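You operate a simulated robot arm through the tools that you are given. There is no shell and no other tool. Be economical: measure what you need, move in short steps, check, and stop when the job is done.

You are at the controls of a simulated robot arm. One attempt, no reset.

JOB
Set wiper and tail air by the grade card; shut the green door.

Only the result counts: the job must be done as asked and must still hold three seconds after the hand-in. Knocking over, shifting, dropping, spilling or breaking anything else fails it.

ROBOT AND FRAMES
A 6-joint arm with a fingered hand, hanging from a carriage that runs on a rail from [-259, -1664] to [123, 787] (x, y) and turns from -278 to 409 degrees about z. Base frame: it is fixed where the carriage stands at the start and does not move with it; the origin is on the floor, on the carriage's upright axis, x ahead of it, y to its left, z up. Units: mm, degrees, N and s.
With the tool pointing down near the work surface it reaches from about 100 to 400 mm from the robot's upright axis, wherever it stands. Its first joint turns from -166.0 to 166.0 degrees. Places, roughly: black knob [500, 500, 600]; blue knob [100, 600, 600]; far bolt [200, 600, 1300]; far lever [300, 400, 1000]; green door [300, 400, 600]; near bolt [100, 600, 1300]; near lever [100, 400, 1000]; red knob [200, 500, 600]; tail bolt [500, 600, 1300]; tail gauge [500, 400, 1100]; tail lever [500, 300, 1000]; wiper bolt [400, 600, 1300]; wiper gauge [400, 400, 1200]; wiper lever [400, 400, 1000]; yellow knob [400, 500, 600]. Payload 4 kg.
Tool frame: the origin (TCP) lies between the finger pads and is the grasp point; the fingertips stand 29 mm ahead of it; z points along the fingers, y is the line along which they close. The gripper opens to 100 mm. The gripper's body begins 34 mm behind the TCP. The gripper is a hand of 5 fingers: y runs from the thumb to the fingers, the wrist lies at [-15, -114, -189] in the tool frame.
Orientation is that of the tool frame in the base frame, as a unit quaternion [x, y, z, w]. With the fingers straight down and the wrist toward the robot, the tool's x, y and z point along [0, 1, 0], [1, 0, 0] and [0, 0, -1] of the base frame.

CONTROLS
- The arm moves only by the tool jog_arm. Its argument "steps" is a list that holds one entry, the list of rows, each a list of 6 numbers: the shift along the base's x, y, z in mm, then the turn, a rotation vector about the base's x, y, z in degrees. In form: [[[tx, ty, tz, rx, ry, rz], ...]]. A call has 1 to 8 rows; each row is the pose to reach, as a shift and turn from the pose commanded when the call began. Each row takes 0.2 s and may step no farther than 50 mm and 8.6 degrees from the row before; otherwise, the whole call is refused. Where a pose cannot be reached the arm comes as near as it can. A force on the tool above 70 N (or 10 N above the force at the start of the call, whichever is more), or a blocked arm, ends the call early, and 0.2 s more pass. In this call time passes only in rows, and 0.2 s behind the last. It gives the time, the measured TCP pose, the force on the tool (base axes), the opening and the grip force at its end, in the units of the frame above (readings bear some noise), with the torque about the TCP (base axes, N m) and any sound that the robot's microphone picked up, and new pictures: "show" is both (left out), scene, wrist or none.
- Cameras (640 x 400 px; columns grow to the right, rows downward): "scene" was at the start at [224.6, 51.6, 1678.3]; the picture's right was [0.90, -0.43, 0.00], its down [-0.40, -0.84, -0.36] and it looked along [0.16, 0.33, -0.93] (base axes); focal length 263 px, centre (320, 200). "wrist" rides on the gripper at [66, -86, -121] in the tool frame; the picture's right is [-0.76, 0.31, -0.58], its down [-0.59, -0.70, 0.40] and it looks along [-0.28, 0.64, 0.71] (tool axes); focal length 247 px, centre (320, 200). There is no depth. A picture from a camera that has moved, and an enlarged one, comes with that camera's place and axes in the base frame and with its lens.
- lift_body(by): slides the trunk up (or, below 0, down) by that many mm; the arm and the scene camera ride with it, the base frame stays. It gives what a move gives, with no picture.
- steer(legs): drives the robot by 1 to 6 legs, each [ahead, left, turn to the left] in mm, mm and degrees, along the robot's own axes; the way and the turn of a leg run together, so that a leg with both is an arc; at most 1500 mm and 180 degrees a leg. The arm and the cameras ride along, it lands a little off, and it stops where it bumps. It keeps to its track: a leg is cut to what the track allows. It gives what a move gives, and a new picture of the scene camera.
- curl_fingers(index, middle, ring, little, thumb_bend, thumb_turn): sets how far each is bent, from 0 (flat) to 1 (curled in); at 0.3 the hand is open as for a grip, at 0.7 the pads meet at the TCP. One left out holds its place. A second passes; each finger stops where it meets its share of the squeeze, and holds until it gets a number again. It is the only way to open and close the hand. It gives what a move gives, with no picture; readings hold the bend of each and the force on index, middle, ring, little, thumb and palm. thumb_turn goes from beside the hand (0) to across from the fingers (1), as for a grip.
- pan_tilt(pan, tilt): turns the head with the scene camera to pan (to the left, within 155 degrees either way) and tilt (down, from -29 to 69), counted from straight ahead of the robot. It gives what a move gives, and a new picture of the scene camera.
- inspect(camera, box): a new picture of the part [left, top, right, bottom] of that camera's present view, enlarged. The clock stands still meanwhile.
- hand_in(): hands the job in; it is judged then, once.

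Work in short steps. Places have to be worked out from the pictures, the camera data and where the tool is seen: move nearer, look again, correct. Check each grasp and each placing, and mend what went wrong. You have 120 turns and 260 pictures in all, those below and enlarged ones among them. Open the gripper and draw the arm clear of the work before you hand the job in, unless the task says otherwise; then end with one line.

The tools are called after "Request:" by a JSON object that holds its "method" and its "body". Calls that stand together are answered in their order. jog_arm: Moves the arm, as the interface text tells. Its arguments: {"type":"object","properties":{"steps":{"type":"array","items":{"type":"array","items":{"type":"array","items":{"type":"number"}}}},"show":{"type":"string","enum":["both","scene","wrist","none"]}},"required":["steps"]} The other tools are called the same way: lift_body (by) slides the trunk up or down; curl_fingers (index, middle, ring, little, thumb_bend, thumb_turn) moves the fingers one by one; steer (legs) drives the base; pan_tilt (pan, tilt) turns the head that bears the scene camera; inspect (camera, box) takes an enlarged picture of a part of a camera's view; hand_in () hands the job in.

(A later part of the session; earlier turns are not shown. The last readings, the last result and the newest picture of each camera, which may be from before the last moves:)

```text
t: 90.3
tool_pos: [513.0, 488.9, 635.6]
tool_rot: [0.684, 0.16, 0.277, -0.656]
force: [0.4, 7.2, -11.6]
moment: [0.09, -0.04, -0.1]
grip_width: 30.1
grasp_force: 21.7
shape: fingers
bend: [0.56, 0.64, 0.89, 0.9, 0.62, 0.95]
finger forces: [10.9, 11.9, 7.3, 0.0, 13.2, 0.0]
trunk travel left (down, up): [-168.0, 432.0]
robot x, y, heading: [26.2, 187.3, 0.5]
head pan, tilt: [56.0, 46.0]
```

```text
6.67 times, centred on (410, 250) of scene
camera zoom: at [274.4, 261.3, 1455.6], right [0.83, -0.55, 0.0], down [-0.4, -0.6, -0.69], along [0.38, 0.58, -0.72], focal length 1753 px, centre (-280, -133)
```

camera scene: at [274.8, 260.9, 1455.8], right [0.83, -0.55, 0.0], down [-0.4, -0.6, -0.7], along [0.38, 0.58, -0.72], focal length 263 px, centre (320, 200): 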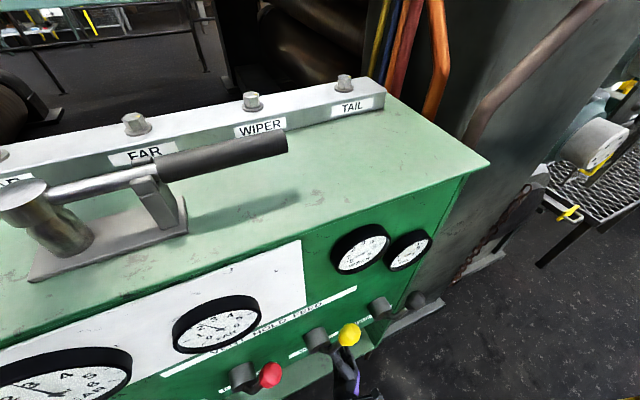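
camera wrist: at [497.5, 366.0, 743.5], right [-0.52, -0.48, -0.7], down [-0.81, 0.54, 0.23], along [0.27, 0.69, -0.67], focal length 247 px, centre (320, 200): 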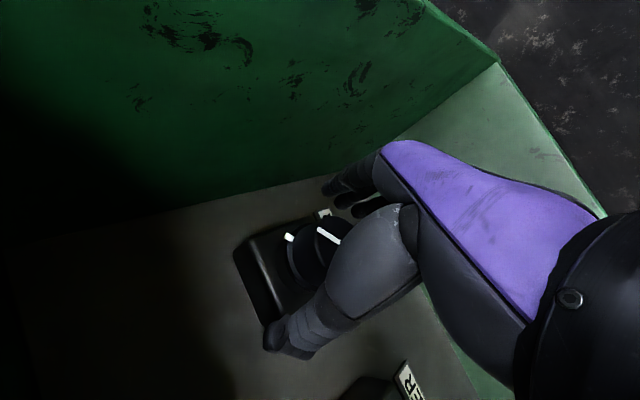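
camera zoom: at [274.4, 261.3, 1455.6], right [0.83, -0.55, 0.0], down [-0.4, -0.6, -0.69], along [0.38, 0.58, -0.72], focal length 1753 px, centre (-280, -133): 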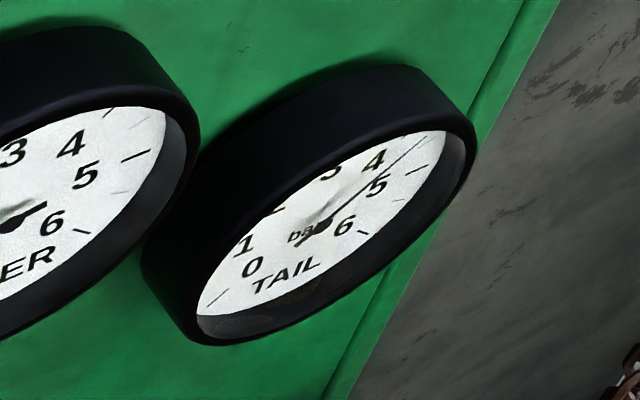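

Tail computes to ≈4.0 bar, so ~22° CCW is needed. I turn in steps and wait for the gauge.

Request:
{"method": "jog_arm", "body": {"steps": [[[0, 0, 0, -1.4, -8.3, -0.1], [0, 0, 0, -2.8, -16.6, -0.3], [0, 0, 0, -4.2, -24.8, -0.4], [0, 0, 0, -4.2, -24.8, -0.4], [0, 0, 0, -4.2, -24.8, -0.4], [0, 0, 0, -4.2, -24.8, -0.4], [0, 0, 0, -4.2, -24.8, -0.4], [0, 0, 0, -4.2, -24.8, -0.4]]], "show": "none"}}

Request:
{"method": "inspect", "body": {"camera": "scene", "box": [380, 220, 440, 280]}}

Request:
{"method": "inspect", "body": {"camera": "wrist", "box": [200, 140, 440, 340]}}

```text
t: 92.1
tool_pos: [515.8, 488.8, 637.3]
tool_rot: [0.631, 0.305, 0.414, -0.58]
force: [3.1, 7.1, -9.6]
moment: [0.07, -0.05, 0.02]
grip_width: 30.1
grasp_force: 21.9
shape: fingers
bend: [0.56, 0.64, 0.89, 0.9, 0.62, 0.95]
finger forces: [10.4, 11.9, 7.2, 0.0, 14.1, 0.1]
trunk travel left (down, up): [-168.0, 432.0]
robot x, y, heading: [28.6, 193.3, 0.6]
head pan, tilt: [56.0, 46.0]
```

```text
6.67 times, centred on (410, 250) of scene
camera zoom: at [274.9, 261.4, 1455.9], right [0.83, -0.55, 0.0], down [-0.4, -0.6, -0.7], along [0.38, 0.58, -0.72], focal length 1753 px, centre (-280, -133)
```

zoom: 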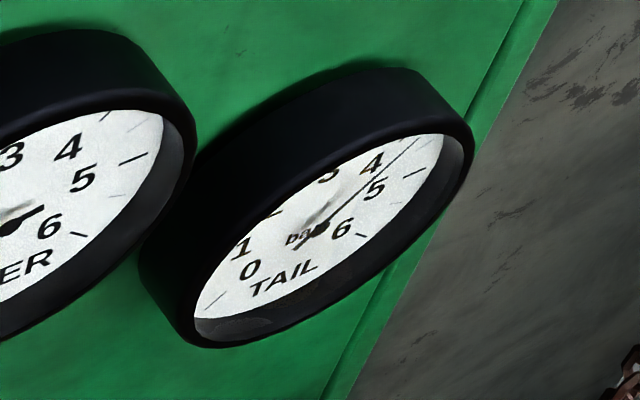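

```text
2.00 times, centred on (320, 240) of wrist
camera zoom: at [451.4, 374.7, 734.3], right [-0.19, -0.54, -0.82], down [-0.82, 0.55, -0.17], along [0.54, 0.64, -0.54], focal length 494 px, centre (320, 120)
```

zoom: 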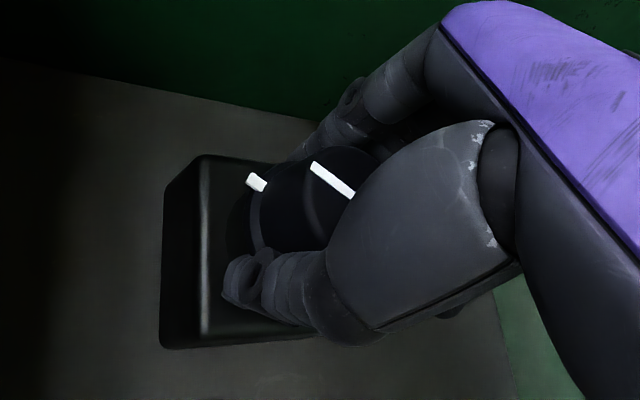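

The knob turned with the hand (pointer fixed in the hand's view, ~25°), and the gauge is lagging. I hold for more time and read again.

Request:
{"method": "jog_arm", "body": {"steps": [[[0, 0, 0, 0, 0, 0], [0, 0, 0, 0, 0, 0], [0, 0, 0, 0, 0, 0], [0, 0, 0, 0, 0, 0], [0, 0, 0, 0, 0, 0], [0, 0, 0, 0, 0, 0], [0, 0, 0, 0, 0, 0], [0, 0, 0, 0, 0, 0]]], "show": "none"}}

Request:
{"method": "inspect", "body": {"camera": "scene", "box": [380, 220, 440, 280]}}

Request:
{"method": "inspect", "body": {"camera": "scene", "box": [320, 220, 400, 280]}}

```text
t: 93.9
tool_pos: [514.8, 488.4, 637.0]
tool_rot: [0.632, 0.305, 0.414, -0.58]
force: [3.0, 7.6, -8.0]
moment: [0.13, -0.03, 0.04]
grip_width: 30.3
grasp_force: 21.4
shape: fingers
bend: [0.56, 0.64, 0.89, 0.9, 0.62, 0.95]
finger forces: [10.4, 11.6, 6.9, 0.1, 14.4, 0.1]
trunk travel left (down, up): [-168.0, 432.0]
robot x, y, heading: [32.0, 193.1, 0.6]
head pan, tilt: [56.0, 46.0]
```

```text
6.67 times, centred on (410, 250) of scene
camera zoom: at [274.9, 261.4, 1455.9], right [0.83, -0.55, 0.0], down [-0.4, -0.6, -0.7], along [0.38, 0.58, -0.72], focal length 1753 px, centre (-280, -133)
```

zoom: 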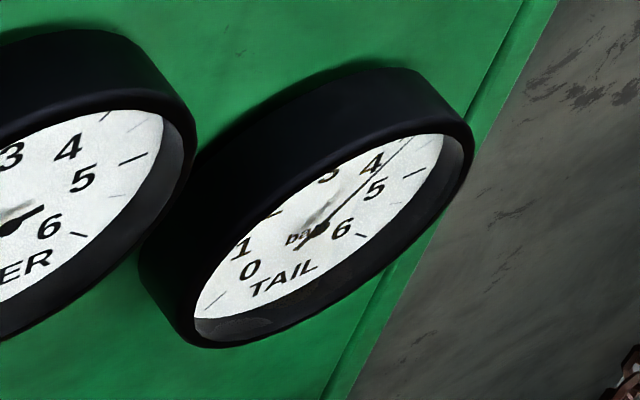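

```text
6.67 times, centred on (360, 250) of scene
camera zoom: at [274.9, 261.4, 1455.9], right [0.83, -0.55, 0.0], down [-0.4, -0.6, -0.7], along [0.38, 0.58, -0.72], focal length 1753 px, centre (53, -133)
```

zoom: 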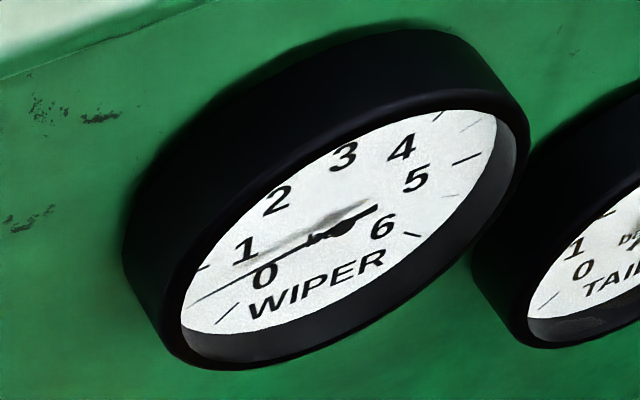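

Tail is drifting down toward its new value; wiper has settled at ≈0.82. I release the tail knob, withdraw, and drive back 80 mm to read gauges better and trim the wiper.

Request:
{"method": "curl_fingers", "body": {"index": 0.3, "middle": 0.3, "ring": 0.3, "little": 0.3, "thumb_bend": 0.3}}

Request:
{"method": "jog_arm", "body": {"steps": [[[-6, -35, 0, 0, 0, 0], [-12, -70, 0, 0, 0, 0], [-30, -95, 0, 0, 0, 0], [-70, -95, 0, 0, 0, 0], [-110, -95, 0, 0, 0, 0]]], "show": "wrist"}}

Request:
{"method": "steer", "body": {"legs": [[-12, -80, 0]]}}

Request:
{"method": "inspect", "body": {"camera": "scene", "box": [350, 180, 410, 240]}}

Request:
{"method": "inspect", "body": {"camera": "scene", "box": [300, 180, 360, 240]}}

```text
t: 94.9
tool_pos: [516.6, 486.6, 636.6]
tool_rot: [0.632, 0.303, 0.415, -0.58]
force: [-0.6, -0.3, 0.7]
moment: [0.01, 0.0, 0.02]
grip_width: 98.1
grasp_force: 0.2
shape: fingers
bend: [0.3, 0.3, 0.3, 0.3, 0.3, 0.97]
finger forces: [0.0, 0.1, 0.0, 0.0, 0.1, 0.0]
trunk travel left (down, up): [-168.0, 432.0]
robot x, y, heading: [29.8, 191.9, 0.4]
head pan, tilt: [56.0, 46.0]
```

```text
t: 96.1
tool_pos: [403.8, 391.6, 640.1]
tool_rot: [0.632, 0.305, 0.415, -0.58]
force: [0.1, -0.5, 0.0]
moment: [0.01, 0.0, 0.0]
grip_width: 98.6
grasp_force: 0.0
shape: fingers
bend: [0.3, 0.3, 0.3, 0.3, 0.3, 0.98]
finger forces: [0.0, 0.1, 0.0, 0.0, 0.1, 0.0]
trunk travel left (down, up): [-168.0, 432.0]
robot x, y, heading: [26.1, 192.7, 0.4]
head pan, tilt: [56.0, 46.0]
camera wrist: at [339.8, 277.8, 736.3], right [-0.19, -0.54, -0.82], down [-0.82, 0.55, -0.17], along [0.54, 0.64, -0.55], focal length 247 px, centre (320, 200)
```

wrist: 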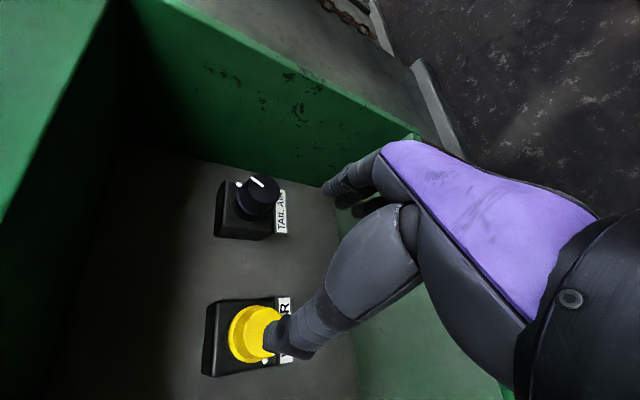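

```text
t: 97.2
tool_pos: [391.9, 312.1, 639.3]
tool_rot: [0.632, 0.306, 0.414, -0.58]
force: [0.1, -0.8, -0.2]
moment: [0.02, 0.01, 0.0]
grip_width: 99.0
grasp_force: 0.1
shape: fingers
bend: [0.3, 0.3, 0.3, 0.3, 0.3, 0.98]
finger forces: [0.1, 0.0, 0.0, 0.1, 0.0, 0.1]
trunk travel left (down, up): [-168.0, 432.0]
robot x, y, heading: [14.8, 115.0, 0.6]
head pan, tilt: [56.0, 46.0]
camera scene: at [262.2, 181.8, 1455.7], right [0.84, -0.55, 0.0], down [-0.4, -0.6, -0.69], along [0.38, 0.58, -0.72], focal length 263 px, centre (320, 200)
```

scene: 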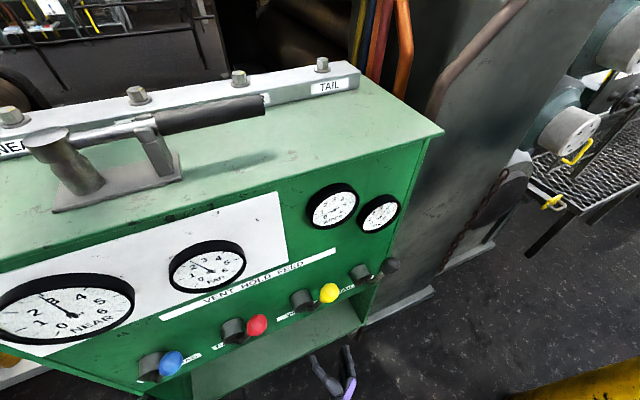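

```text
6.67 times, centred on (380, 210) of scene
camera zoom: at [262.2, 181.8, 1455.7], right [0.84, -0.55, 0.0], down [-0.4, -0.6, -0.69], along [0.38, 0.58, -0.72], focal length 1753 px, centre (-80, 133)
```

zoom: 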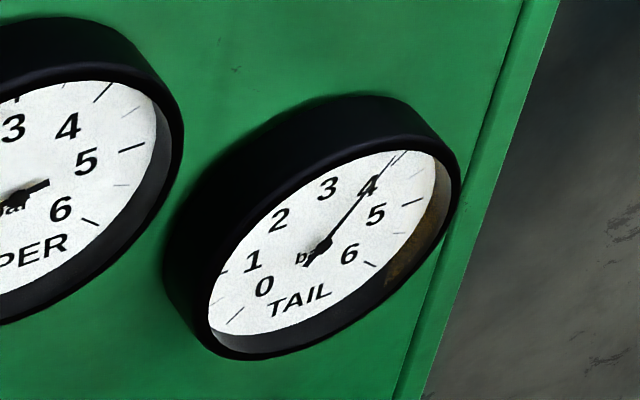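

```text
6.67 times, centred on (330, 210) of scene
camera zoom: at [262.2, 181.8, 1455.7], right [0.84, -0.55, 0.0], down [-0.4, -0.6, -0.69], along [0.38, 0.58, -0.72], focal length 1753 px, centre (253, 133)
```

zoom: 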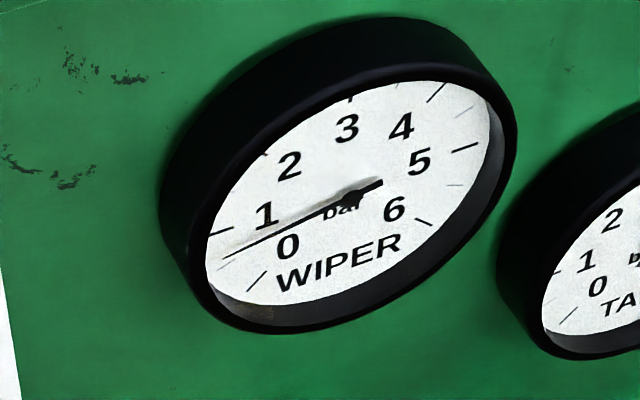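

Wiper ≈0.80 settled, tail ≈3.76. I read the knob pointers with the wrist camera.

Request:
{"method": "inspect", "body": {"camera": "wrist", "box": [160, 140, 340, 340]}}

```text
2.00 times, centred on (250, 240) of wrist
camera zoom: at [328.6, 198.9, 736.4], right [-0.19, -0.54, -0.82], down [-0.82, 0.55, -0.17], along [0.54, 0.64, -0.55], focal length 494 px, centre (460, 120)
```

zoom: 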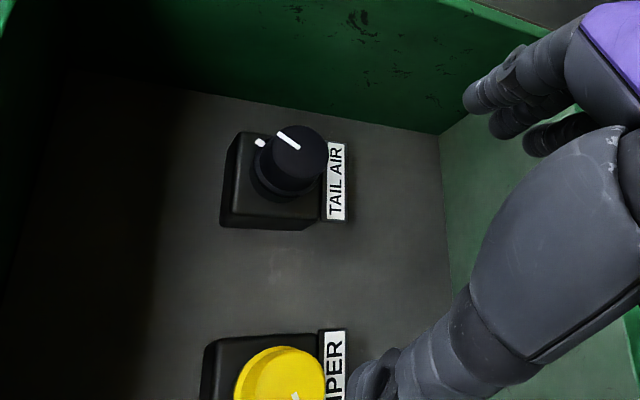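

Pointer reads 3.79, agreeing with the gauge: tail needs ~12° more CCW, wiper ~13°. I do the wiper first: pre-roll clockwise, approach, grip.

Request:
{"method": "jog_arm", "body": {"steps": [[[-10, 38, -1, 1.4, 8.3, 0.1], [-20, 76, -3, 2.8, 16.6, 0.3], [-30, 113, -4, 4.2, 24.8, 0.4], [-25, 145, -4, 4.2, 24.8, 0.4], [-19, 175, -4, 4.2, 24.8, 0.4], [-13, 201, -4, 4.2, 24.8, 0.4]]], "show": "wrist"}}

Request:
{"method": "curl_fingers", "body": {"index": 0.9, "middle": 0.9, "ring": 0.9, "little": 0.9, "thumb_bend": 0.9}}

```text
t: 98.6
tool_pos: [376.8, 515.6, 638.0]
tool_rot: [0.683, 0.161, 0.276, -0.657]
force: [0.1, 0.1, -0.8]
moment: [0.02, -0.01, 0.01]
grip_width: 98.4
grasp_force: 0.1
shape: fingers
bend: [0.3, 0.3, 0.3, 0.3, 0.3, 0.98]
finger forces: [0.0, 0.1, 0.0, 0.1, 0.1, 0.1]
trunk travel left (down, up): [-168.0, 432.0]
robot x, y, heading: [18.4, 108.5, 0.4]
head pan, tilt: [56.0, 46.0]
camera wrist: at [358.6, 393.5, 743.5], right [-0.52, -0.48, -0.7], down [-0.81, 0.54, 0.23], along [0.27, 0.69, -0.67], focal length 247 px, centre (320, 200)
```

wrist: 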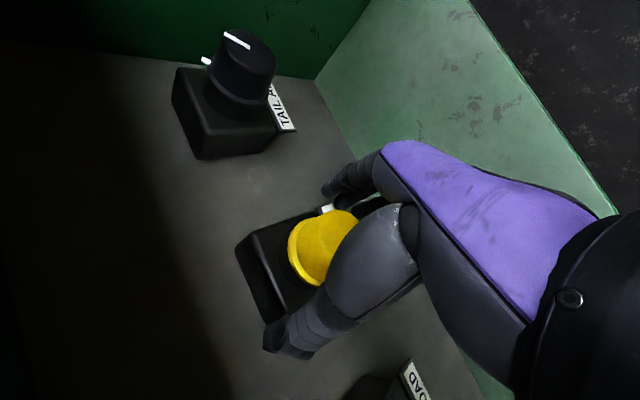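

```text
t: 99.6
tool_pos: [377.5, 512.5, 634.7]
tool_rot: [0.684, 0.161, 0.276, -0.655]
force: [6.1, 0.2, -15.7]
moment: [-0.22, 0.18, -0.13]
grip_width: 39.1
grasp_force: 20.1
shape: fingers
bend: [0.74, 0.57, 0.89, 0.9, 0.52, 0.95]
finger forces: [10.8, 14.8, 6.6, 0.0, 8.4, 0.1]
trunk travel left (down, up): [-168.0, 432.0]
robot x, y, heading: [19.5, 111.3, 0.7]
head pan, tilt: [56.0, 46.0]
```

Grip is good with three fingers. I turn CCW 17° and wait.

Request:
{"method": "jog_arm", "body": {"steps": [[[0, 0, 0, -1.4, -8.3, -0.1], [0, 0, 0, -2.8, -16.6, -0.3], [0, 0, 0, -2.8, -16.6, -0.3], [0, 0, 0, -2.8, -16.6, -0.3], [0, 0, 0, -2.8, -16.6, -0.3], [0, 0, 0, -2.8, -16.6, -0.3], [0, 0, 0, -2.8, -16.6, -0.3], [0, 0, 0, -2.8, -16.6, -0.3]]], "show": "none"}}

Request:
{"method": "inspect", "body": {"camera": "scene", "box": [300, 180, 360, 240]}}

```text
t: 101.4
tool_pos: [376.7, 512.3, 634.7]
tool_rot: [0.653, 0.258, 0.371, -0.608]
force: [-0.6, 0.2, -17.8]
moment: [-0.46, 1.04, 0.2]
grip_width: 38.4
grasp_force: 24.8
shape: fingers
bend: [0.74, 0.58, 0.89, 0.9, 0.53, 0.9]
finger forces: [11.4, 26.3, 0.0, 0.1, 12.0, 0.1]
trunk travel left (down, up): [-168.0, 432.0]
robot x, y, heading: [17.3, 112.2, 0.6]
head pan, tilt: [56.0, 46.0]
```

```text
6.67 times, centred on (330, 210) of scene
camera zoom: at [261.6, 181.6, 1455.5], right [0.84, -0.55, 0.0], down [-0.4, -0.6, -0.69], along [0.38, 0.58, -0.72], focal length 1753 px, centre (253, 133)
```

zoom: 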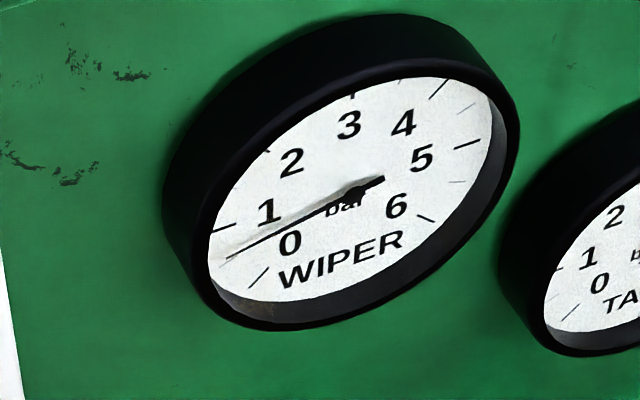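

About 0.74, with torque just at breakaway. I turn another 8° and wait.

Request:
{"method": "jog_arm", "body": {"steps": [[[0, 0, 0, -0.7, -4.15, -0.05], [0, 0, 0, -1.4, -8.3, -0.1], [0, 0, 0, -1.4, -8.3, -0.1], [0, 0, 0, -1.4, -8.3, -0.1], [0, 0, 0, -1.4, -8.3, -0.1], [0, 0, 0, -1.4, -8.3, -0.1], [0, 0, 0, -1.4, -8.3, -0.1], [0, 0, 0, -1.4, -8.3, -0.1]]], "show": "none"}}

Request:
{"method": "inspect", "body": {"camera": "scene", "box": [300, 180, 360, 240]}}

```text
t: 103.2
tool_pos: [377.1, 512.7, 633.9]
tool_rot: [0.632, 0.306, 0.412, -0.581]
force: [-0.7, 1.1, -16.6]
moment: [-0.53, 1.39, 0.15]
grip_width: 37.1
grasp_force: 29.7
shape: fingers
bend: [0.74, 0.58, 0.89, 0.9, 0.54, 0.87]
finger forces: [10.7, 32.9, 0.0, 0.0, 15.8, 0.0]
trunk travel left (down, up): [-168.0, 432.0]
robot x, y, heading: [15.2, 108.2, 0.6]
head pan, tilt: [56.0, 46.0]
```

```text
6.67 times, centred on (330, 210) of scene
camera zoom: at [261.5, 181.8, 1455.5], right [0.84, -0.55, 0.0], down [-0.4, -0.6, -0.69], along [0.38, 0.58, -0.72], focal length 1753 px, centre (253, 133)
```

zoom: 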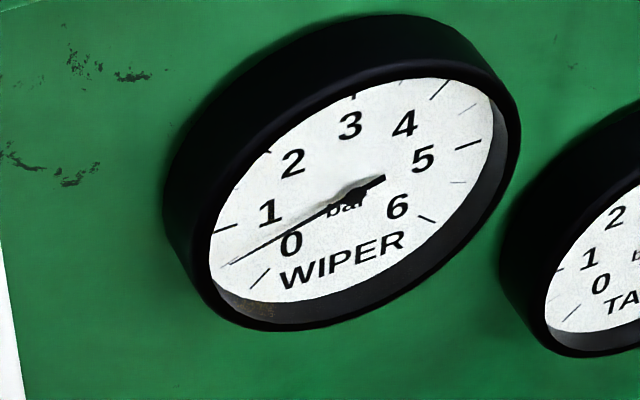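

About 0.65 and falling. I wait with the grip held, then read again.

Request:
{"method": "jog_arm", "body": {"steps": [[[0, 0, 0, 0, 0, 0], [0, 0, 0, 0, 0, 0], [0, 0, 0, 0, 0, 0], [0, 0, 0, 0, 0, 0], [0, 0, 0, 0, 0, 0], [0, 0, 0, 0, 0, 0], [0, 0, 0, 0, 0, 0], [0, 0, 0, 0, 0, 0]]], "show": "none"}}

Request:
{"method": "inspect", "body": {"camera": "scene", "box": [300, 180, 360, 240]}}

```text
t: 105.0
tool_pos: [377.3, 512.3, 634.7]
tool_rot: [0.633, 0.306, 0.412, -0.58]
force: [-0.8, 2.0, -15.9]
moment: [-0.57, 1.39, 0.18]
grip_width: 37.8
grasp_force: 30.2
shape: fingers
bend: [0.74, 0.58, 0.89, 0.9, 0.54, 0.87]
finger forces: [10.9, 33.0, 0.0, 0.1, 15.6, 0.1]
trunk travel left (down, up): [-168.0, 432.0]
robot x, y, heading: [16.3, 109.5, 0.4]
head pan, tilt: [56.0, 46.0]
```

```text
6.67 times, centred on (330, 210) of scene
camera zoom: at [261.6, 181.8, 1455.5], right [0.84, -0.55, 0.0], down [-0.4, -0.6, -0.69], along [0.38, 0.58, -0.72], focal length 1753 px, centre (253, 133)
```

zoom: 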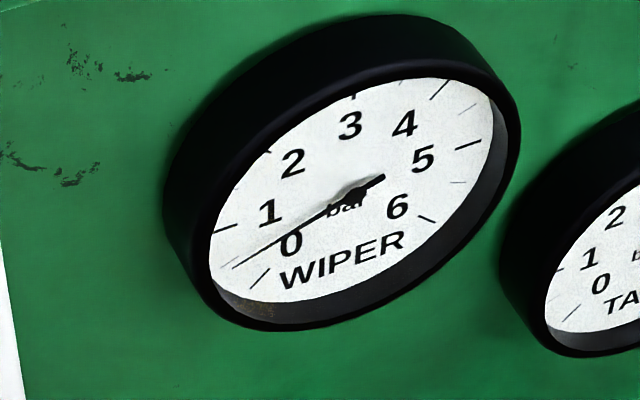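

≈0.58 and still creeping down. I wait once more before deciding.

Request:
{"method": "jog_arm", "body": {"steps": [[[0, 0, 0, 0, 0, 0], [0, 0, 0, 0, 0, 0], [0, 0, 0, 0, 0, 0], [0, 0, 0, 0, 0, 0], [0, 0, 0, 0, 0, 0], [0, 0, 0, 0, 0, 0], [0, 0, 0, 0, 0, 0], [0, 0, 0, 0, 0, 0]]], "show": "none"}}

Request:
{"method": "inspect", "body": {"camera": "scene", "box": [305, 190, 345, 230]}}

```text
t: 106.8
tool_pos: [377.0, 512.6, 633.8]
tool_rot: [0.632, 0.304, 0.413, -0.581]
force: [0.1, 1.3, -17.2]
moment: [-0.57, 1.38, 0.14]
grip_width: 37.8
grasp_force: 30.1
shape: fingers
bend: [0.74, 0.58, 0.89, 0.9, 0.54, 0.87]
finger forces: [10.8, 33.0, 0.0, 0.0, 15.6, 0.1]
trunk travel left (down, up): [-168.0, 432.0]
robot x, y, heading: [17.4, 114.0, 0.5]
head pan, tilt: [56.0, 46.0]
```

```text
10.00 times, centred on (325, 210) of scene
camera zoom: at [261.6, 181.8, 1455.5], right [0.84, -0.55, 0.0], down [-0.4, -0.6, -0.69], along [0.38, 0.58, -0.72], focal length 2630 px, centre (270, 100)
```

zoom: 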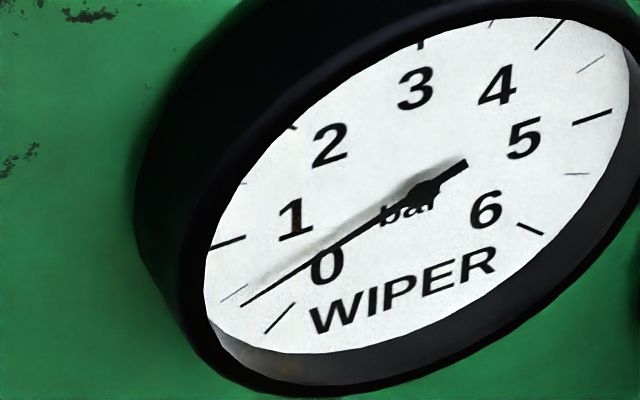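

≈0.52 and nearly settled. I release and withdraw, then go for the tail trim.

Request:
{"method": "curl_fingers", "body": {"index": 0.3, "middle": 0.3, "ring": 0.3, "little": 0.3, "thumb_bend": 0.3}}

Request:
{"method": "jog_arm", "body": {"steps": [[[-6, -35, 0, 0, 0, 0], [-12, -70, 0, 0, 0, 0], [-18, -105, 0, 0, 0, 0], [0, -140, 0, 0, 0, 0], [25, -170, 0, 0, 0, 0], [45, -190, 0, 1.4, 8.3, 0.1], [45, -190, 0, 2.8, 16.6, 0.3], [45, -190, 0, 4.2, 24.8, 0.4]]], "show": "wrist"}}

Request:
{"method": "inspect", "body": {"camera": "scene", "box": [305, 190, 345, 230]}}

Request:
{"method": "inspect", "body": {"camera": "scene", "box": [360, 190, 400, 230]}}

```text
t: 107.8
tool_pos: [380.2, 515.1, 636.5]
tool_rot: [0.631, 0.307, 0.414, -0.58]
force: [-0.1, 0.4, -0.2]
moment: [-0.01, 0.01, 0.01]
grip_width: 98.4
grasp_force: 0.0
shape: fingers
bend: [0.3, 0.3, 0.3, 0.3, 0.3, 0.97]
finger forces: [0.1, 0.1, 0.0, 0.0, 0.1, 0.0]
trunk travel left (down, up): [-168.0, 432.0]
robot x, y, heading: [16.5, 107.8, 0.6]
head pan, tilt: [56.0, 46.0]
```

```text
t: 109.6
tool_pos: [425.8, 325.1, 636.4]
tool_rot: [0.683, 0.16, 0.277, -0.657]
force: [-0.3, 0.4, -0.5]
moment: [-0.01, 0.02, -0.01]
grip_width: 98.6
grasp_force: 0.0
shape: fingers
bend: [0.3, 0.3, 0.3, 0.3, 0.3, 0.98]
finger forces: [0.1, 0.0, 0.0, 0.0, 0.1, 0.1]
trunk travel left (down, up): [-168.0, 432.0]
robot x, y, heading: [13.6, 112.0, 0.8]
head pan, tilt: [56.0, 46.0]
camera wrist: at [406.6, 203.5, 742.4], right [-0.52, -0.49, -0.7], down [-0.81, 0.54, 0.23], along [0.27, 0.69, -0.67], focal length 247 px, centre (320, 200)
```

wrist: 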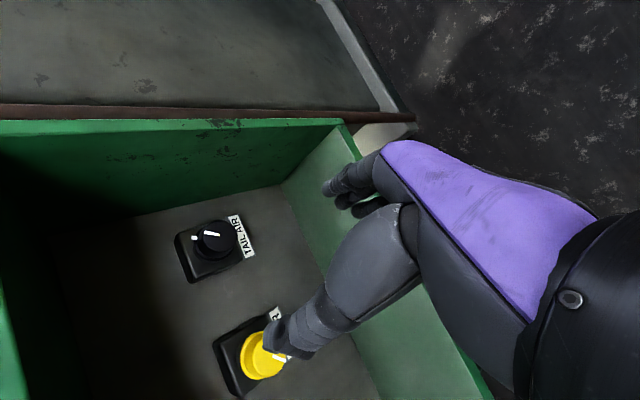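

```text
10.00 times, centred on (325, 210) of scene
camera zoom: at [262.5, 182.2, 1455.8], right [0.84, -0.55, 0.0], down [-0.4, -0.6, -0.69], along [0.38, 0.58, -0.72], focal length 2630 px, centre (270, 100)
```

zoom: 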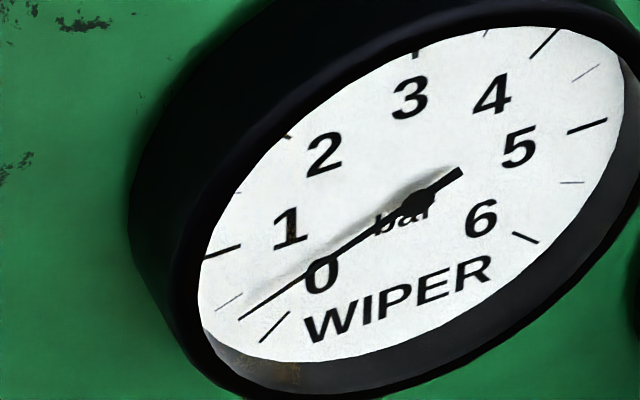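

```text
10.00 times, centred on (380, 210) of scene
camera zoom: at [262.5, 182.2, 1455.8], right [0.84, -0.55, 0.0], down [-0.4, -0.6, -0.69], along [0.38, 0.58, -0.72], focal length 2630 px, centre (-280, 100)
```

zoom: 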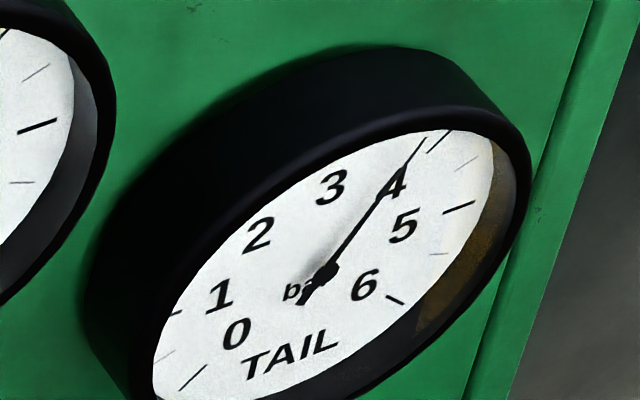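

Wiper ≈0.48 (good). Tail reads ≈3.6. I check the tail pointer with the wrist camera.

Request:
{"method": "inspect", "body": {"camera": "wrist", "box": [170, 200, 270, 300]}}

Request:
{"method": "pan_tilt", "body": {"pan": 52, "tilt": 44}}

Request:
{"method": "inspect", "body": {"camera": "scene", "box": [325, 165, 375, 215]}}

```text
4.00 times, centred on (220, 250) of wrist
camera zoom: at [406.6, 203.5, 742.4], right [-0.52, -0.49, -0.7], down [-0.81, 0.54, 0.23], along [0.27, 0.69, -0.67], focal length 988 px, centre (720, 0)
```

zoom: 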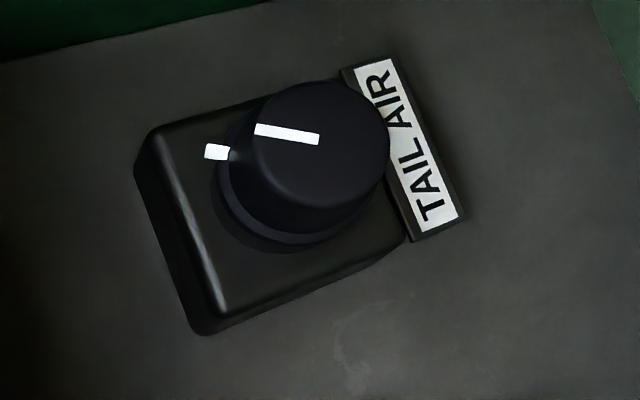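

```text
t: 110.2
tool_pos: [423.9, 326.3, 636.5]
tool_rot: [0.682, 0.161, 0.278, -0.657]
force: [-0.1, 0.0, -0.3]
moment: [0.04, 0.0, -0.03]
grip_width: 98.5
grasp_force: 0.0
shape: fingers
bend: [0.3, 0.3, 0.3, 0.3, 0.3, 0.98]
finger forces: [0.0, 0.0, 0.0, 0.0, 0.1, 0.1]
trunk travel left (down, up): [-168.0, 432.0]
robot x, y, heading: [17.3, 111.6, 0.7]
head pan, tilt: [52.0, 44.0]
camera scene: at [267.9, 180.3, 1458.6], right [0.79, -0.61, 0.0], down [-0.42, -0.55, -0.72], along [0.44, 0.57, -0.69], focal length 263 px, centre (320, 200)
```

scene: 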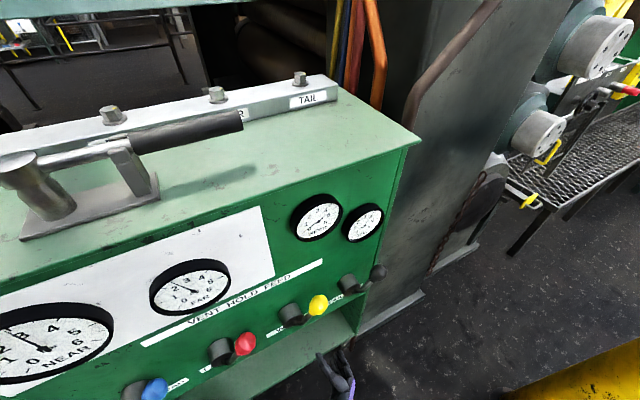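

```text
8.00 times, centred on (350, 190) of scene
camera zoom: at [267.9, 180.3, 1458.6], right [0.79, -0.61, 0.0], down [-0.42, -0.55, -0.72], along [0.44, 0.57, -0.69], focal length 2104 px, centre (80, 280)
```

zoom: 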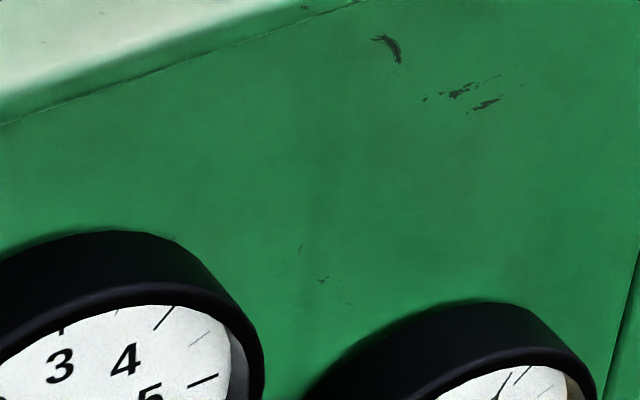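

Pointer gives ~3.66. I read the tail gauge again from this view.

Request:
{"method": "inspect", "body": {"camera": "scene", "box": [342, 200, 386, 244]}}

Request:
{"method": "inspect", "body": {"camera": "scene", "box": [290, 195, 344, 245]}}

```text
9.09 times, centred on (364, 222) of scene
camera zoom: at [267.9, 180.3, 1458.6], right [0.79, -0.61, 0.0], down [-0.42, -0.55, -0.72], along [0.44, 0.57, -0.69], focal length 2391 px, centre (-80, 0)
```

zoom: 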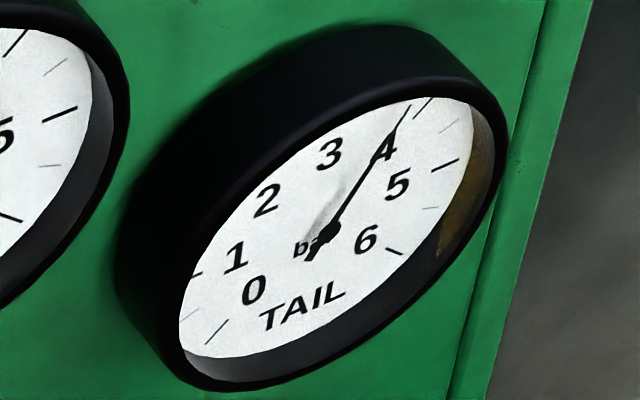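

```text
8.00 times, centred on (317, 220) of scene
camera zoom: at [267.9, 180.3, 1458.6], right [0.79, -0.61, 0.0], down [-0.42, -0.55, -0.72], along [0.44, 0.57, -0.69], focal length 2104 px, centre (344, 40)
```

zoom: 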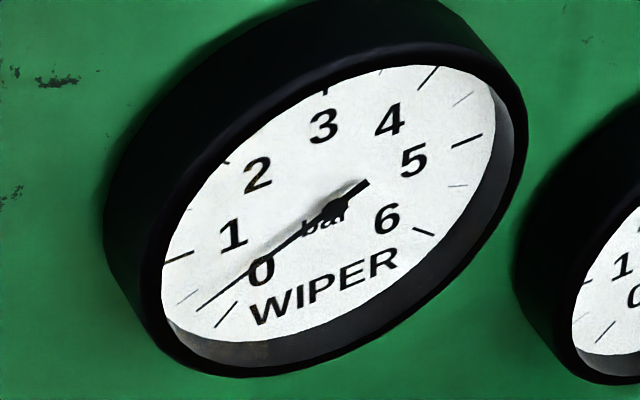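

Wiper 0.48 (good); tail 3.60, needs ~4° more CCW. I drive forward 80 mm and re-grip the tail knob.

Request:
{"method": "steer", "body": {"legs": [[12, 80, 0]]}}

Request:
{"method": "jog_arm", "body": {"steps": [[[40, 0, 0, 0, 0, 0], [70, 0, 0, 0, 0, 0], [73, 28, 0, 0, 0, 0], [77, 56, 0, 0, 0, 0], [81, 82, 0, 0, 0, 0]]], "show": "wrist"}}

```text
t: 111.3
tool_pos: [437.8, 406.5, 636.1]
tool_rot: [0.682, 0.159, 0.278, -0.657]
force: [0.1, 0.2, -0.8]
moment: [-0.02, 0.02, -0.01]
grip_width: 98.5
grasp_force: 0.1
shape: fingers
bend: [0.3, 0.3, 0.3, 0.3, 0.3, 0.98]
finger forces: [0.1, 0.1, 0.0, 0.1, 0.0, 0.1]
trunk travel left (down, up): [-168.0, 432.0]
robot x, y, heading: [29.3, 194.3, 0.6]
head pan, tilt: [52.0, 44.0]
camera scene: at [280.5, 260.5, 1458.7], right [0.79, -0.61, 0.0], down [-0.42, -0.55, -0.72], along [0.44, 0.57, -0.69], focal length 263 px, centre (320, 200)
```

scene: 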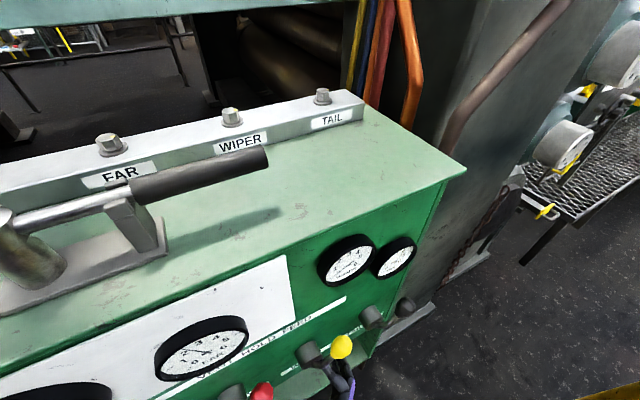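

```text
t: 112.5
tool_pos: [518.3, 487.6, 634.1]
tool_rot: [0.683, 0.161, 0.277, -0.656]
force: [0.3, 0.7, 0.4]
moment: [0.01, 0.03, 0.01]
grip_width: 98.7
grasp_force: 0.1
shape: fingers
bend: [0.3, 0.3, 0.3, 0.3, 0.3, 0.98]
finger forces: [0.0, 0.1, 0.1, 0.0, 0.0, 0.0]
trunk travel left (down, up): [-168.0, 432.0]
robot x, y, heading: [29.6, 188.8, 0.5]
head pan, tilt: [52.0, 44.0]
camera wrist: at [500.1, 366.3, 740.5], right [-0.52, -0.48, -0.7], down [-0.81, 0.54, 0.23], along [0.27, 0.69, -0.67], focal length 247 px, centre (320, 200)
```

wrist: 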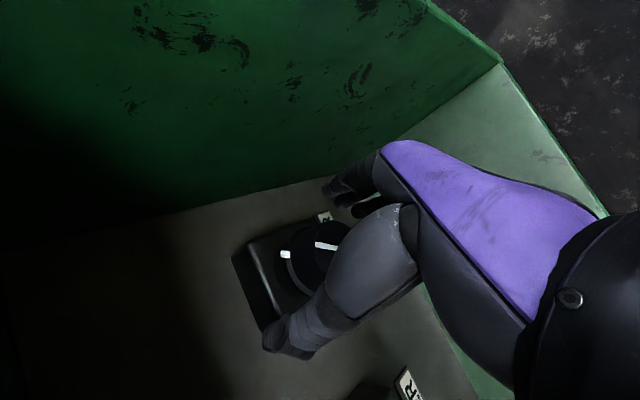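

Positioned as before. I grip and turn CCW 10°, holding to let it settle.

Request:
{"method": "curl_fingers", "body": {"index": 0.9, "middle": 0.9, "ring": 0.9, "little": 0.9, "thumb_bend": 0.9}}

Request:
{"method": "jog_arm", "body": {"steps": [[[0, 0, 0, -0.85, -5, -0.05], [0, 0, 0, -1.7, -10, -0.1], [0, 0, 0, -1.7, -10, -0.1]]], "show": "none"}}

Request:
{"method": "inspect", "body": {"camera": "wrist", "box": [220, 180, 380, 360]}}

```text
t: 113.5
tool_pos: [515.7, 489.8, 633.8]
tool_rot: [0.683, 0.16, 0.276, -0.657]
force: [0.0, 8.5, -9.4]
moment: [0.23, -0.14, -0.08]
grip_width: 30.0
grasp_force: 23.1
shape: fingers
bend: [0.74, 0.67, 0.88, 0.9, 0.6, 0.95]
finger forces: [10.0, 13.0, 8.5, 0.0, 14.9, 0.0]
trunk travel left (down, up): [-168.0, 432.0]
robot x, y, heading: [30.6, 190.4, 0.4]
head pan, tilt: [52.0, 44.0]
```

```text
t: 114.3
tool_pos: [517.8, 489.2, 635.9]
tool_rot: [0.665, 0.222, 0.335, -0.629]
force: [1.1, 9.1, -13.4]
moment: [0.19, -0.08, -0.06]
grip_width: 30.0
grasp_force: 23.0
shape: fingers
bend: [0.74, 0.66, 0.88, 0.9, 0.61, 0.95]
finger forces: [9.8, 13.6, 8.6, 0.1, 13.7, 0.0]
trunk travel left (down, up): [-168.0, 432.0]
robot x, y, heading: [32.3, 193.8, 0.3]
head pan, tilt: [52.0, 44.0]
```

```text
2.22 times, centred on (300, 270) of wrist
camera zoom: at [480.1, 370.4, 739.4], right [-0.39, -0.51, -0.77], down [-0.84, 0.55, 0.07], along [0.39, 0.67, -0.64], focal length 549 px, centre (364, 44)
```

zoom: 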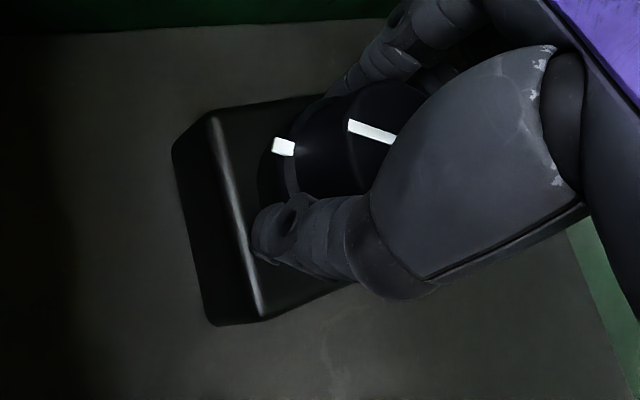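

Torque stays near zero, so I can't tell yet. I wait and read the gauge.

Request:
{"method": "jog_arm", "body": {"steps": [[[0, 0, 0, 0, 0, 0], [0, 0, 0, 0, 0, 0], [0, 0, 0, 0, 0, 0], [0, 0, 0, 0, 0, 0], [0, 0, 0, 0, 0, 0], [0, 0, 0, 0, 0, 0], [0, 0, 0, 0, 0, 0], [0, 0, 0, 0, 0, 0]]], "show": "none"}}

Request:
{"method": "inspect", "body": {"camera": "scene", "box": [370, 230, 420, 290]}}

```text
t: 116.1
tool_pos: [517.9, 488.1, 634.2]
tool_rot: [0.665, 0.22, 0.335, -0.63]
force: [0.8, 7.5, -14.9]
moment: [0.16, -0.17, -0.06]
grip_width: 29.7
grasp_force: 23.6
shape: fingers
bend: [0.74, 0.66, 0.88, 0.9, 0.61, 0.95]
finger forces: [9.9, 13.7, 9.6, 0.1, 13.1, 0.0]
trunk travel left (down, up): [-168.0, 432.0]
robot x, y, heading: [30.6, 189.3, 0.6]
head pan, tilt: [52.0, 44.0]
```

```text
6.67 times, centred on (395, 260) of scene
camera zoom: at [279.8, 261.0, 1458.5], right [0.79, -0.61, 0.0], down [-0.42, -0.55, -0.72], along [0.44, 0.57, -0.69], focal length 1753 px, centre (-180, -200)
```

zoom: 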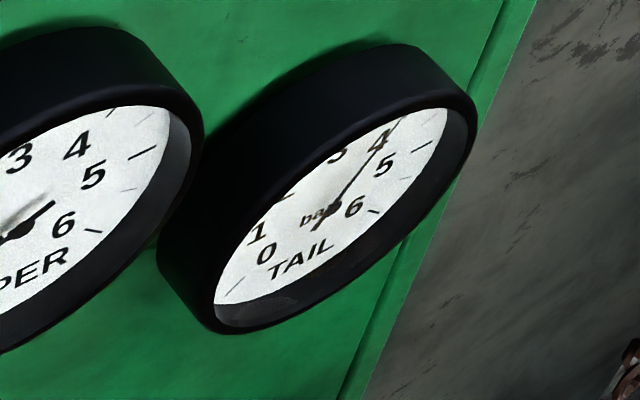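

Still ≈3.58: the hand slipped. I turn a further 15° and watch the torque.

Request:
{"method": "jog_arm", "body": {"steps": [[[0, 0, 0, -1.3, -7.5, -0.05], [0, 0, 0, -2.6, -15, -0.2], [0, 0, 0, -2.6, -15, -0.2], [0, 0, 0, -2.6, -15, -0.2], [0, 0, 0, -2.6, -15, -0.2], [0, 0, 0, -2.6, -15, -0.2], [0, 0, 0, -2.6, -15, -0.2], [0, 0, 0, -2.6, -15, -0.2]]], "show": "wrist"}}

Request:
{"method": "inspect", "body": {"camera": "scene", "box": [370, 230, 420, 290]}}

```text
t: 117.9
tool_pos: [517.8, 489.1, 637.8]
tool_rot: [0.63, 0.307, 0.415, -0.58]
force: [2.0, 6.9, -9.2]
moment: [0.27, -0.11, 0.1]
grip_width: 29.9
grasp_force: 24.0
shape: fingers
bend: [0.74, 0.66, 0.88, 0.9, 0.61, 0.95]
finger forces: [9.5, 12.5, 8.4, 0.0, 16.8, 0.0]
trunk travel left (down, up): [-168.0, 432.0]
robot x, y, heading: [29.4, 189.2, 0.8]
head pan, tilt: [52.0, 44.0]
camera wrist: at [454.4, 374.8, 733.0], right [-0.18, -0.54, -0.82], down [-0.82, 0.55, -0.18], along [0.54, 0.64, -0.54], focal length 247 px, centre (320, 200)
```

wrist: 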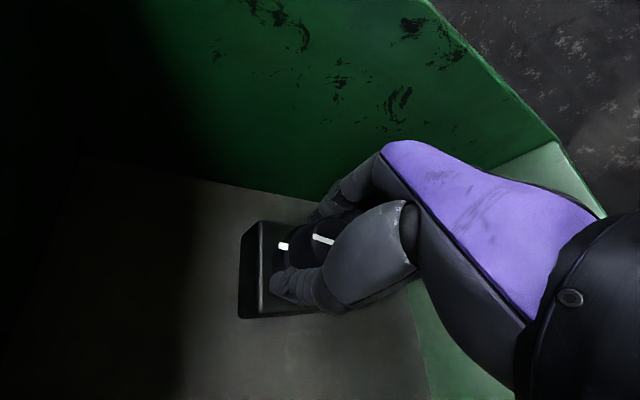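

```text
6.67 times, centred on (395, 260) of scene
camera zoom: at [280.2, 260.9, 1458.6], right [0.79, -0.61, 0.0], down [-0.42, -0.55, -0.72], along [0.44, 0.57, -0.69], focal length 1753 px, centre (-180, -200)
```

zoom: 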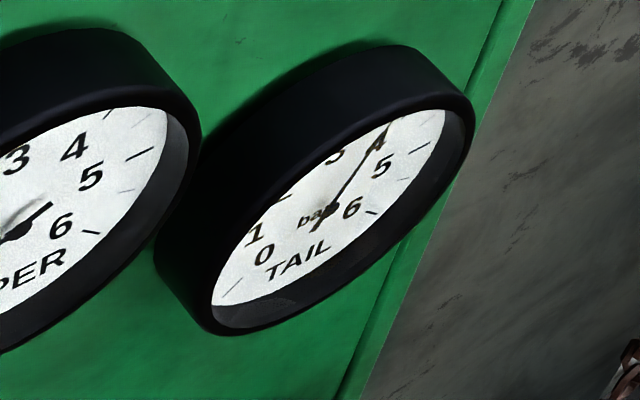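

The tail needle dropped to ~3.52 and may still be moving. I wait and re-read.

Request:
{"method": "jog_arm", "body": {"steps": [[[0, 0, 0, 0, 0, 0], [0, 0, 0, 0, 0, 0], [0, 0, 0, 0, 0, 0], [0, 0, 0, 0, 0, 0], [0, 0, 0, 0, 0, 0], [0, 0, 0, 0, 0, 0], [0, 0, 0, 0, 0, 0], [0, 0, 0, 0, 0, 0]]], "show": "none"}}

Request:
{"method": "inspect", "body": {"camera": "scene", "box": [375, 235, 415, 275]}}

Request:
{"method": "inspect", "body": {"camera": "wrist", "box": [260, 200, 360, 300]}}

```text
t: 119.7
tool_pos: [518.6, 489.8, 637.4]
tool_rot: [0.63, 0.307, 0.415, -0.58]
force: [1.2, 6.2, -7.4]
moment: [0.29, -0.08, 0.12]
grip_width: 30.5
grasp_force: 23.7
shape: fingers
bend: [0.74, 0.66, 0.88, 0.9, 0.61, 0.95]
finger forces: [9.5, 12.2, 8.1, 0.0, 17.3, 0.1]
trunk travel left (down, up): [-168.0, 432.0]
robot x, y, heading: [28.2, 191.0, 0.7]
head pan, tilt: [52.0, 44.0]
```

```text
10.00 times, centred on (395, 255) of scene
camera zoom: at [280.2, 260.9, 1458.6], right [0.79, -0.61, 0.0], down [-0.42, -0.55, -0.72], along [0.44, 0.57, -0.69], focal length 2630 px, centre (-430, -350)
```

zoom: 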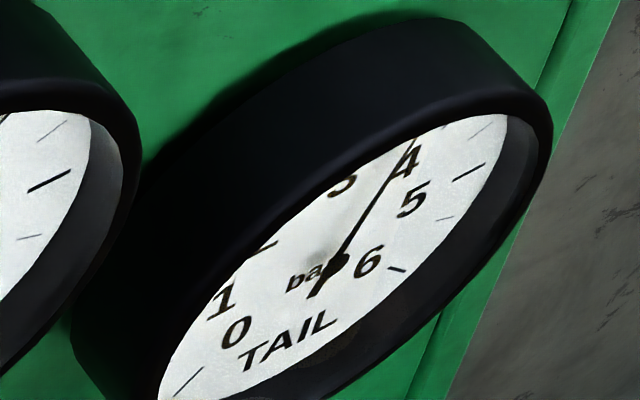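

```text
4.00 times, centred on (310, 250) of wrist
camera zoom: at [454.4, 374.8, 733.0], right [-0.18, -0.54, -0.82], down [-0.82, 0.55, -0.18], along [0.54, 0.64, -0.54], focal length 988 px, centre (360, 0)
```

zoom: 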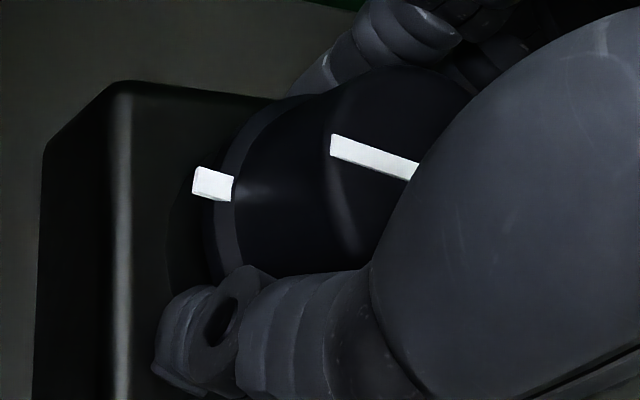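

The pointer now shows ≈3.2 (gauge still catching up), so I overshot. I turn clockwise 13° and read the pointer again.

Request:
{"method": "jog_arm", "body": {"steps": [[[0, 0, 0, 1.1, 6.5, 0.1], [0, 0, 0, 2.2, 13, 0.2], [0, 0, 0, 2.2, 13, 0.2]]], "show": "none"}}

Request:
{"method": "inspect", "body": {"camera": "wrist", "box": [260, 200, 360, 300]}}

Request:
{"method": "inspect", "body": {"camera": "scene", "box": [375, 235, 415, 275]}}

```text
t: 120.5
tool_pos: [517.6, 490.0, 636.1]
tool_rot: [0.662, 0.232, 0.344, -0.624]
force: [4.1, 9.0, -17.6]
moment: [0.14, -0.12, -0.02]
grip_width: 29.9
grasp_force: 23.5
shape: fingers
bend: [0.74, 0.66, 0.88, 0.9, 0.61, 0.95]
finger forces: [10.6, 13.9, 10.1, 0.1, 12.9, 0.1]
trunk travel left (down, up): [-168.0, 432.0]
robot x, y, heading: [25.9, 191.8, 0.6]
head pan, tilt: [52.0, 44.0]
```

```text
4.00 times, centred on (310, 250) of wrist
camera zoom: at [476.5, 371.1, 739.9], right [-0.37, -0.51, -0.78], down [-0.84, 0.55, 0.04], along [0.41, 0.66, -0.63], focal length 988 px, centre (360, 0)
```

zoom: 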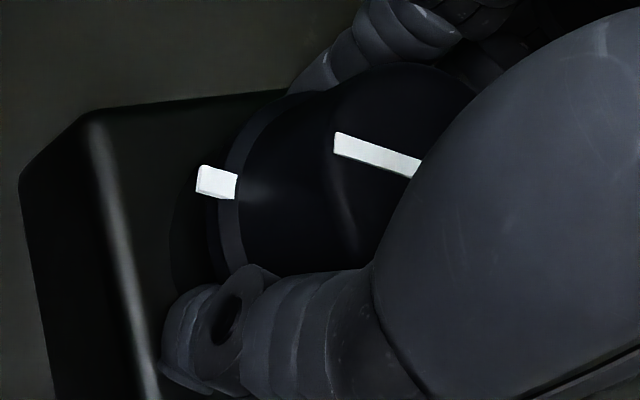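

```text
10.00 times, centred on (395, 255) of scene
camera zoom: at [280.2, 260.9, 1458.5], right [0.79, -0.61, 0.0], down [-0.42, -0.55, -0.72], along [0.44, 0.57, -0.69], focal length 2630 px, centre (-430, -350)
```

zoom: 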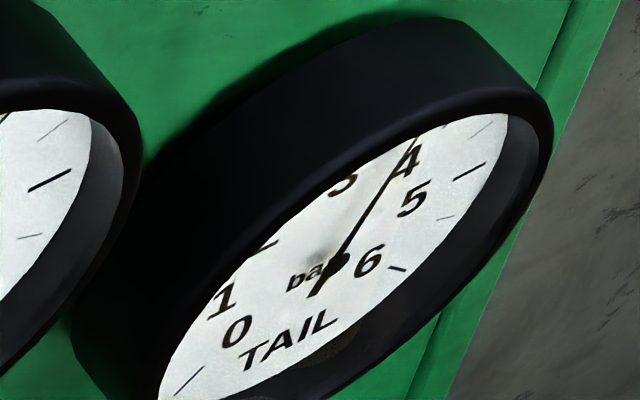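

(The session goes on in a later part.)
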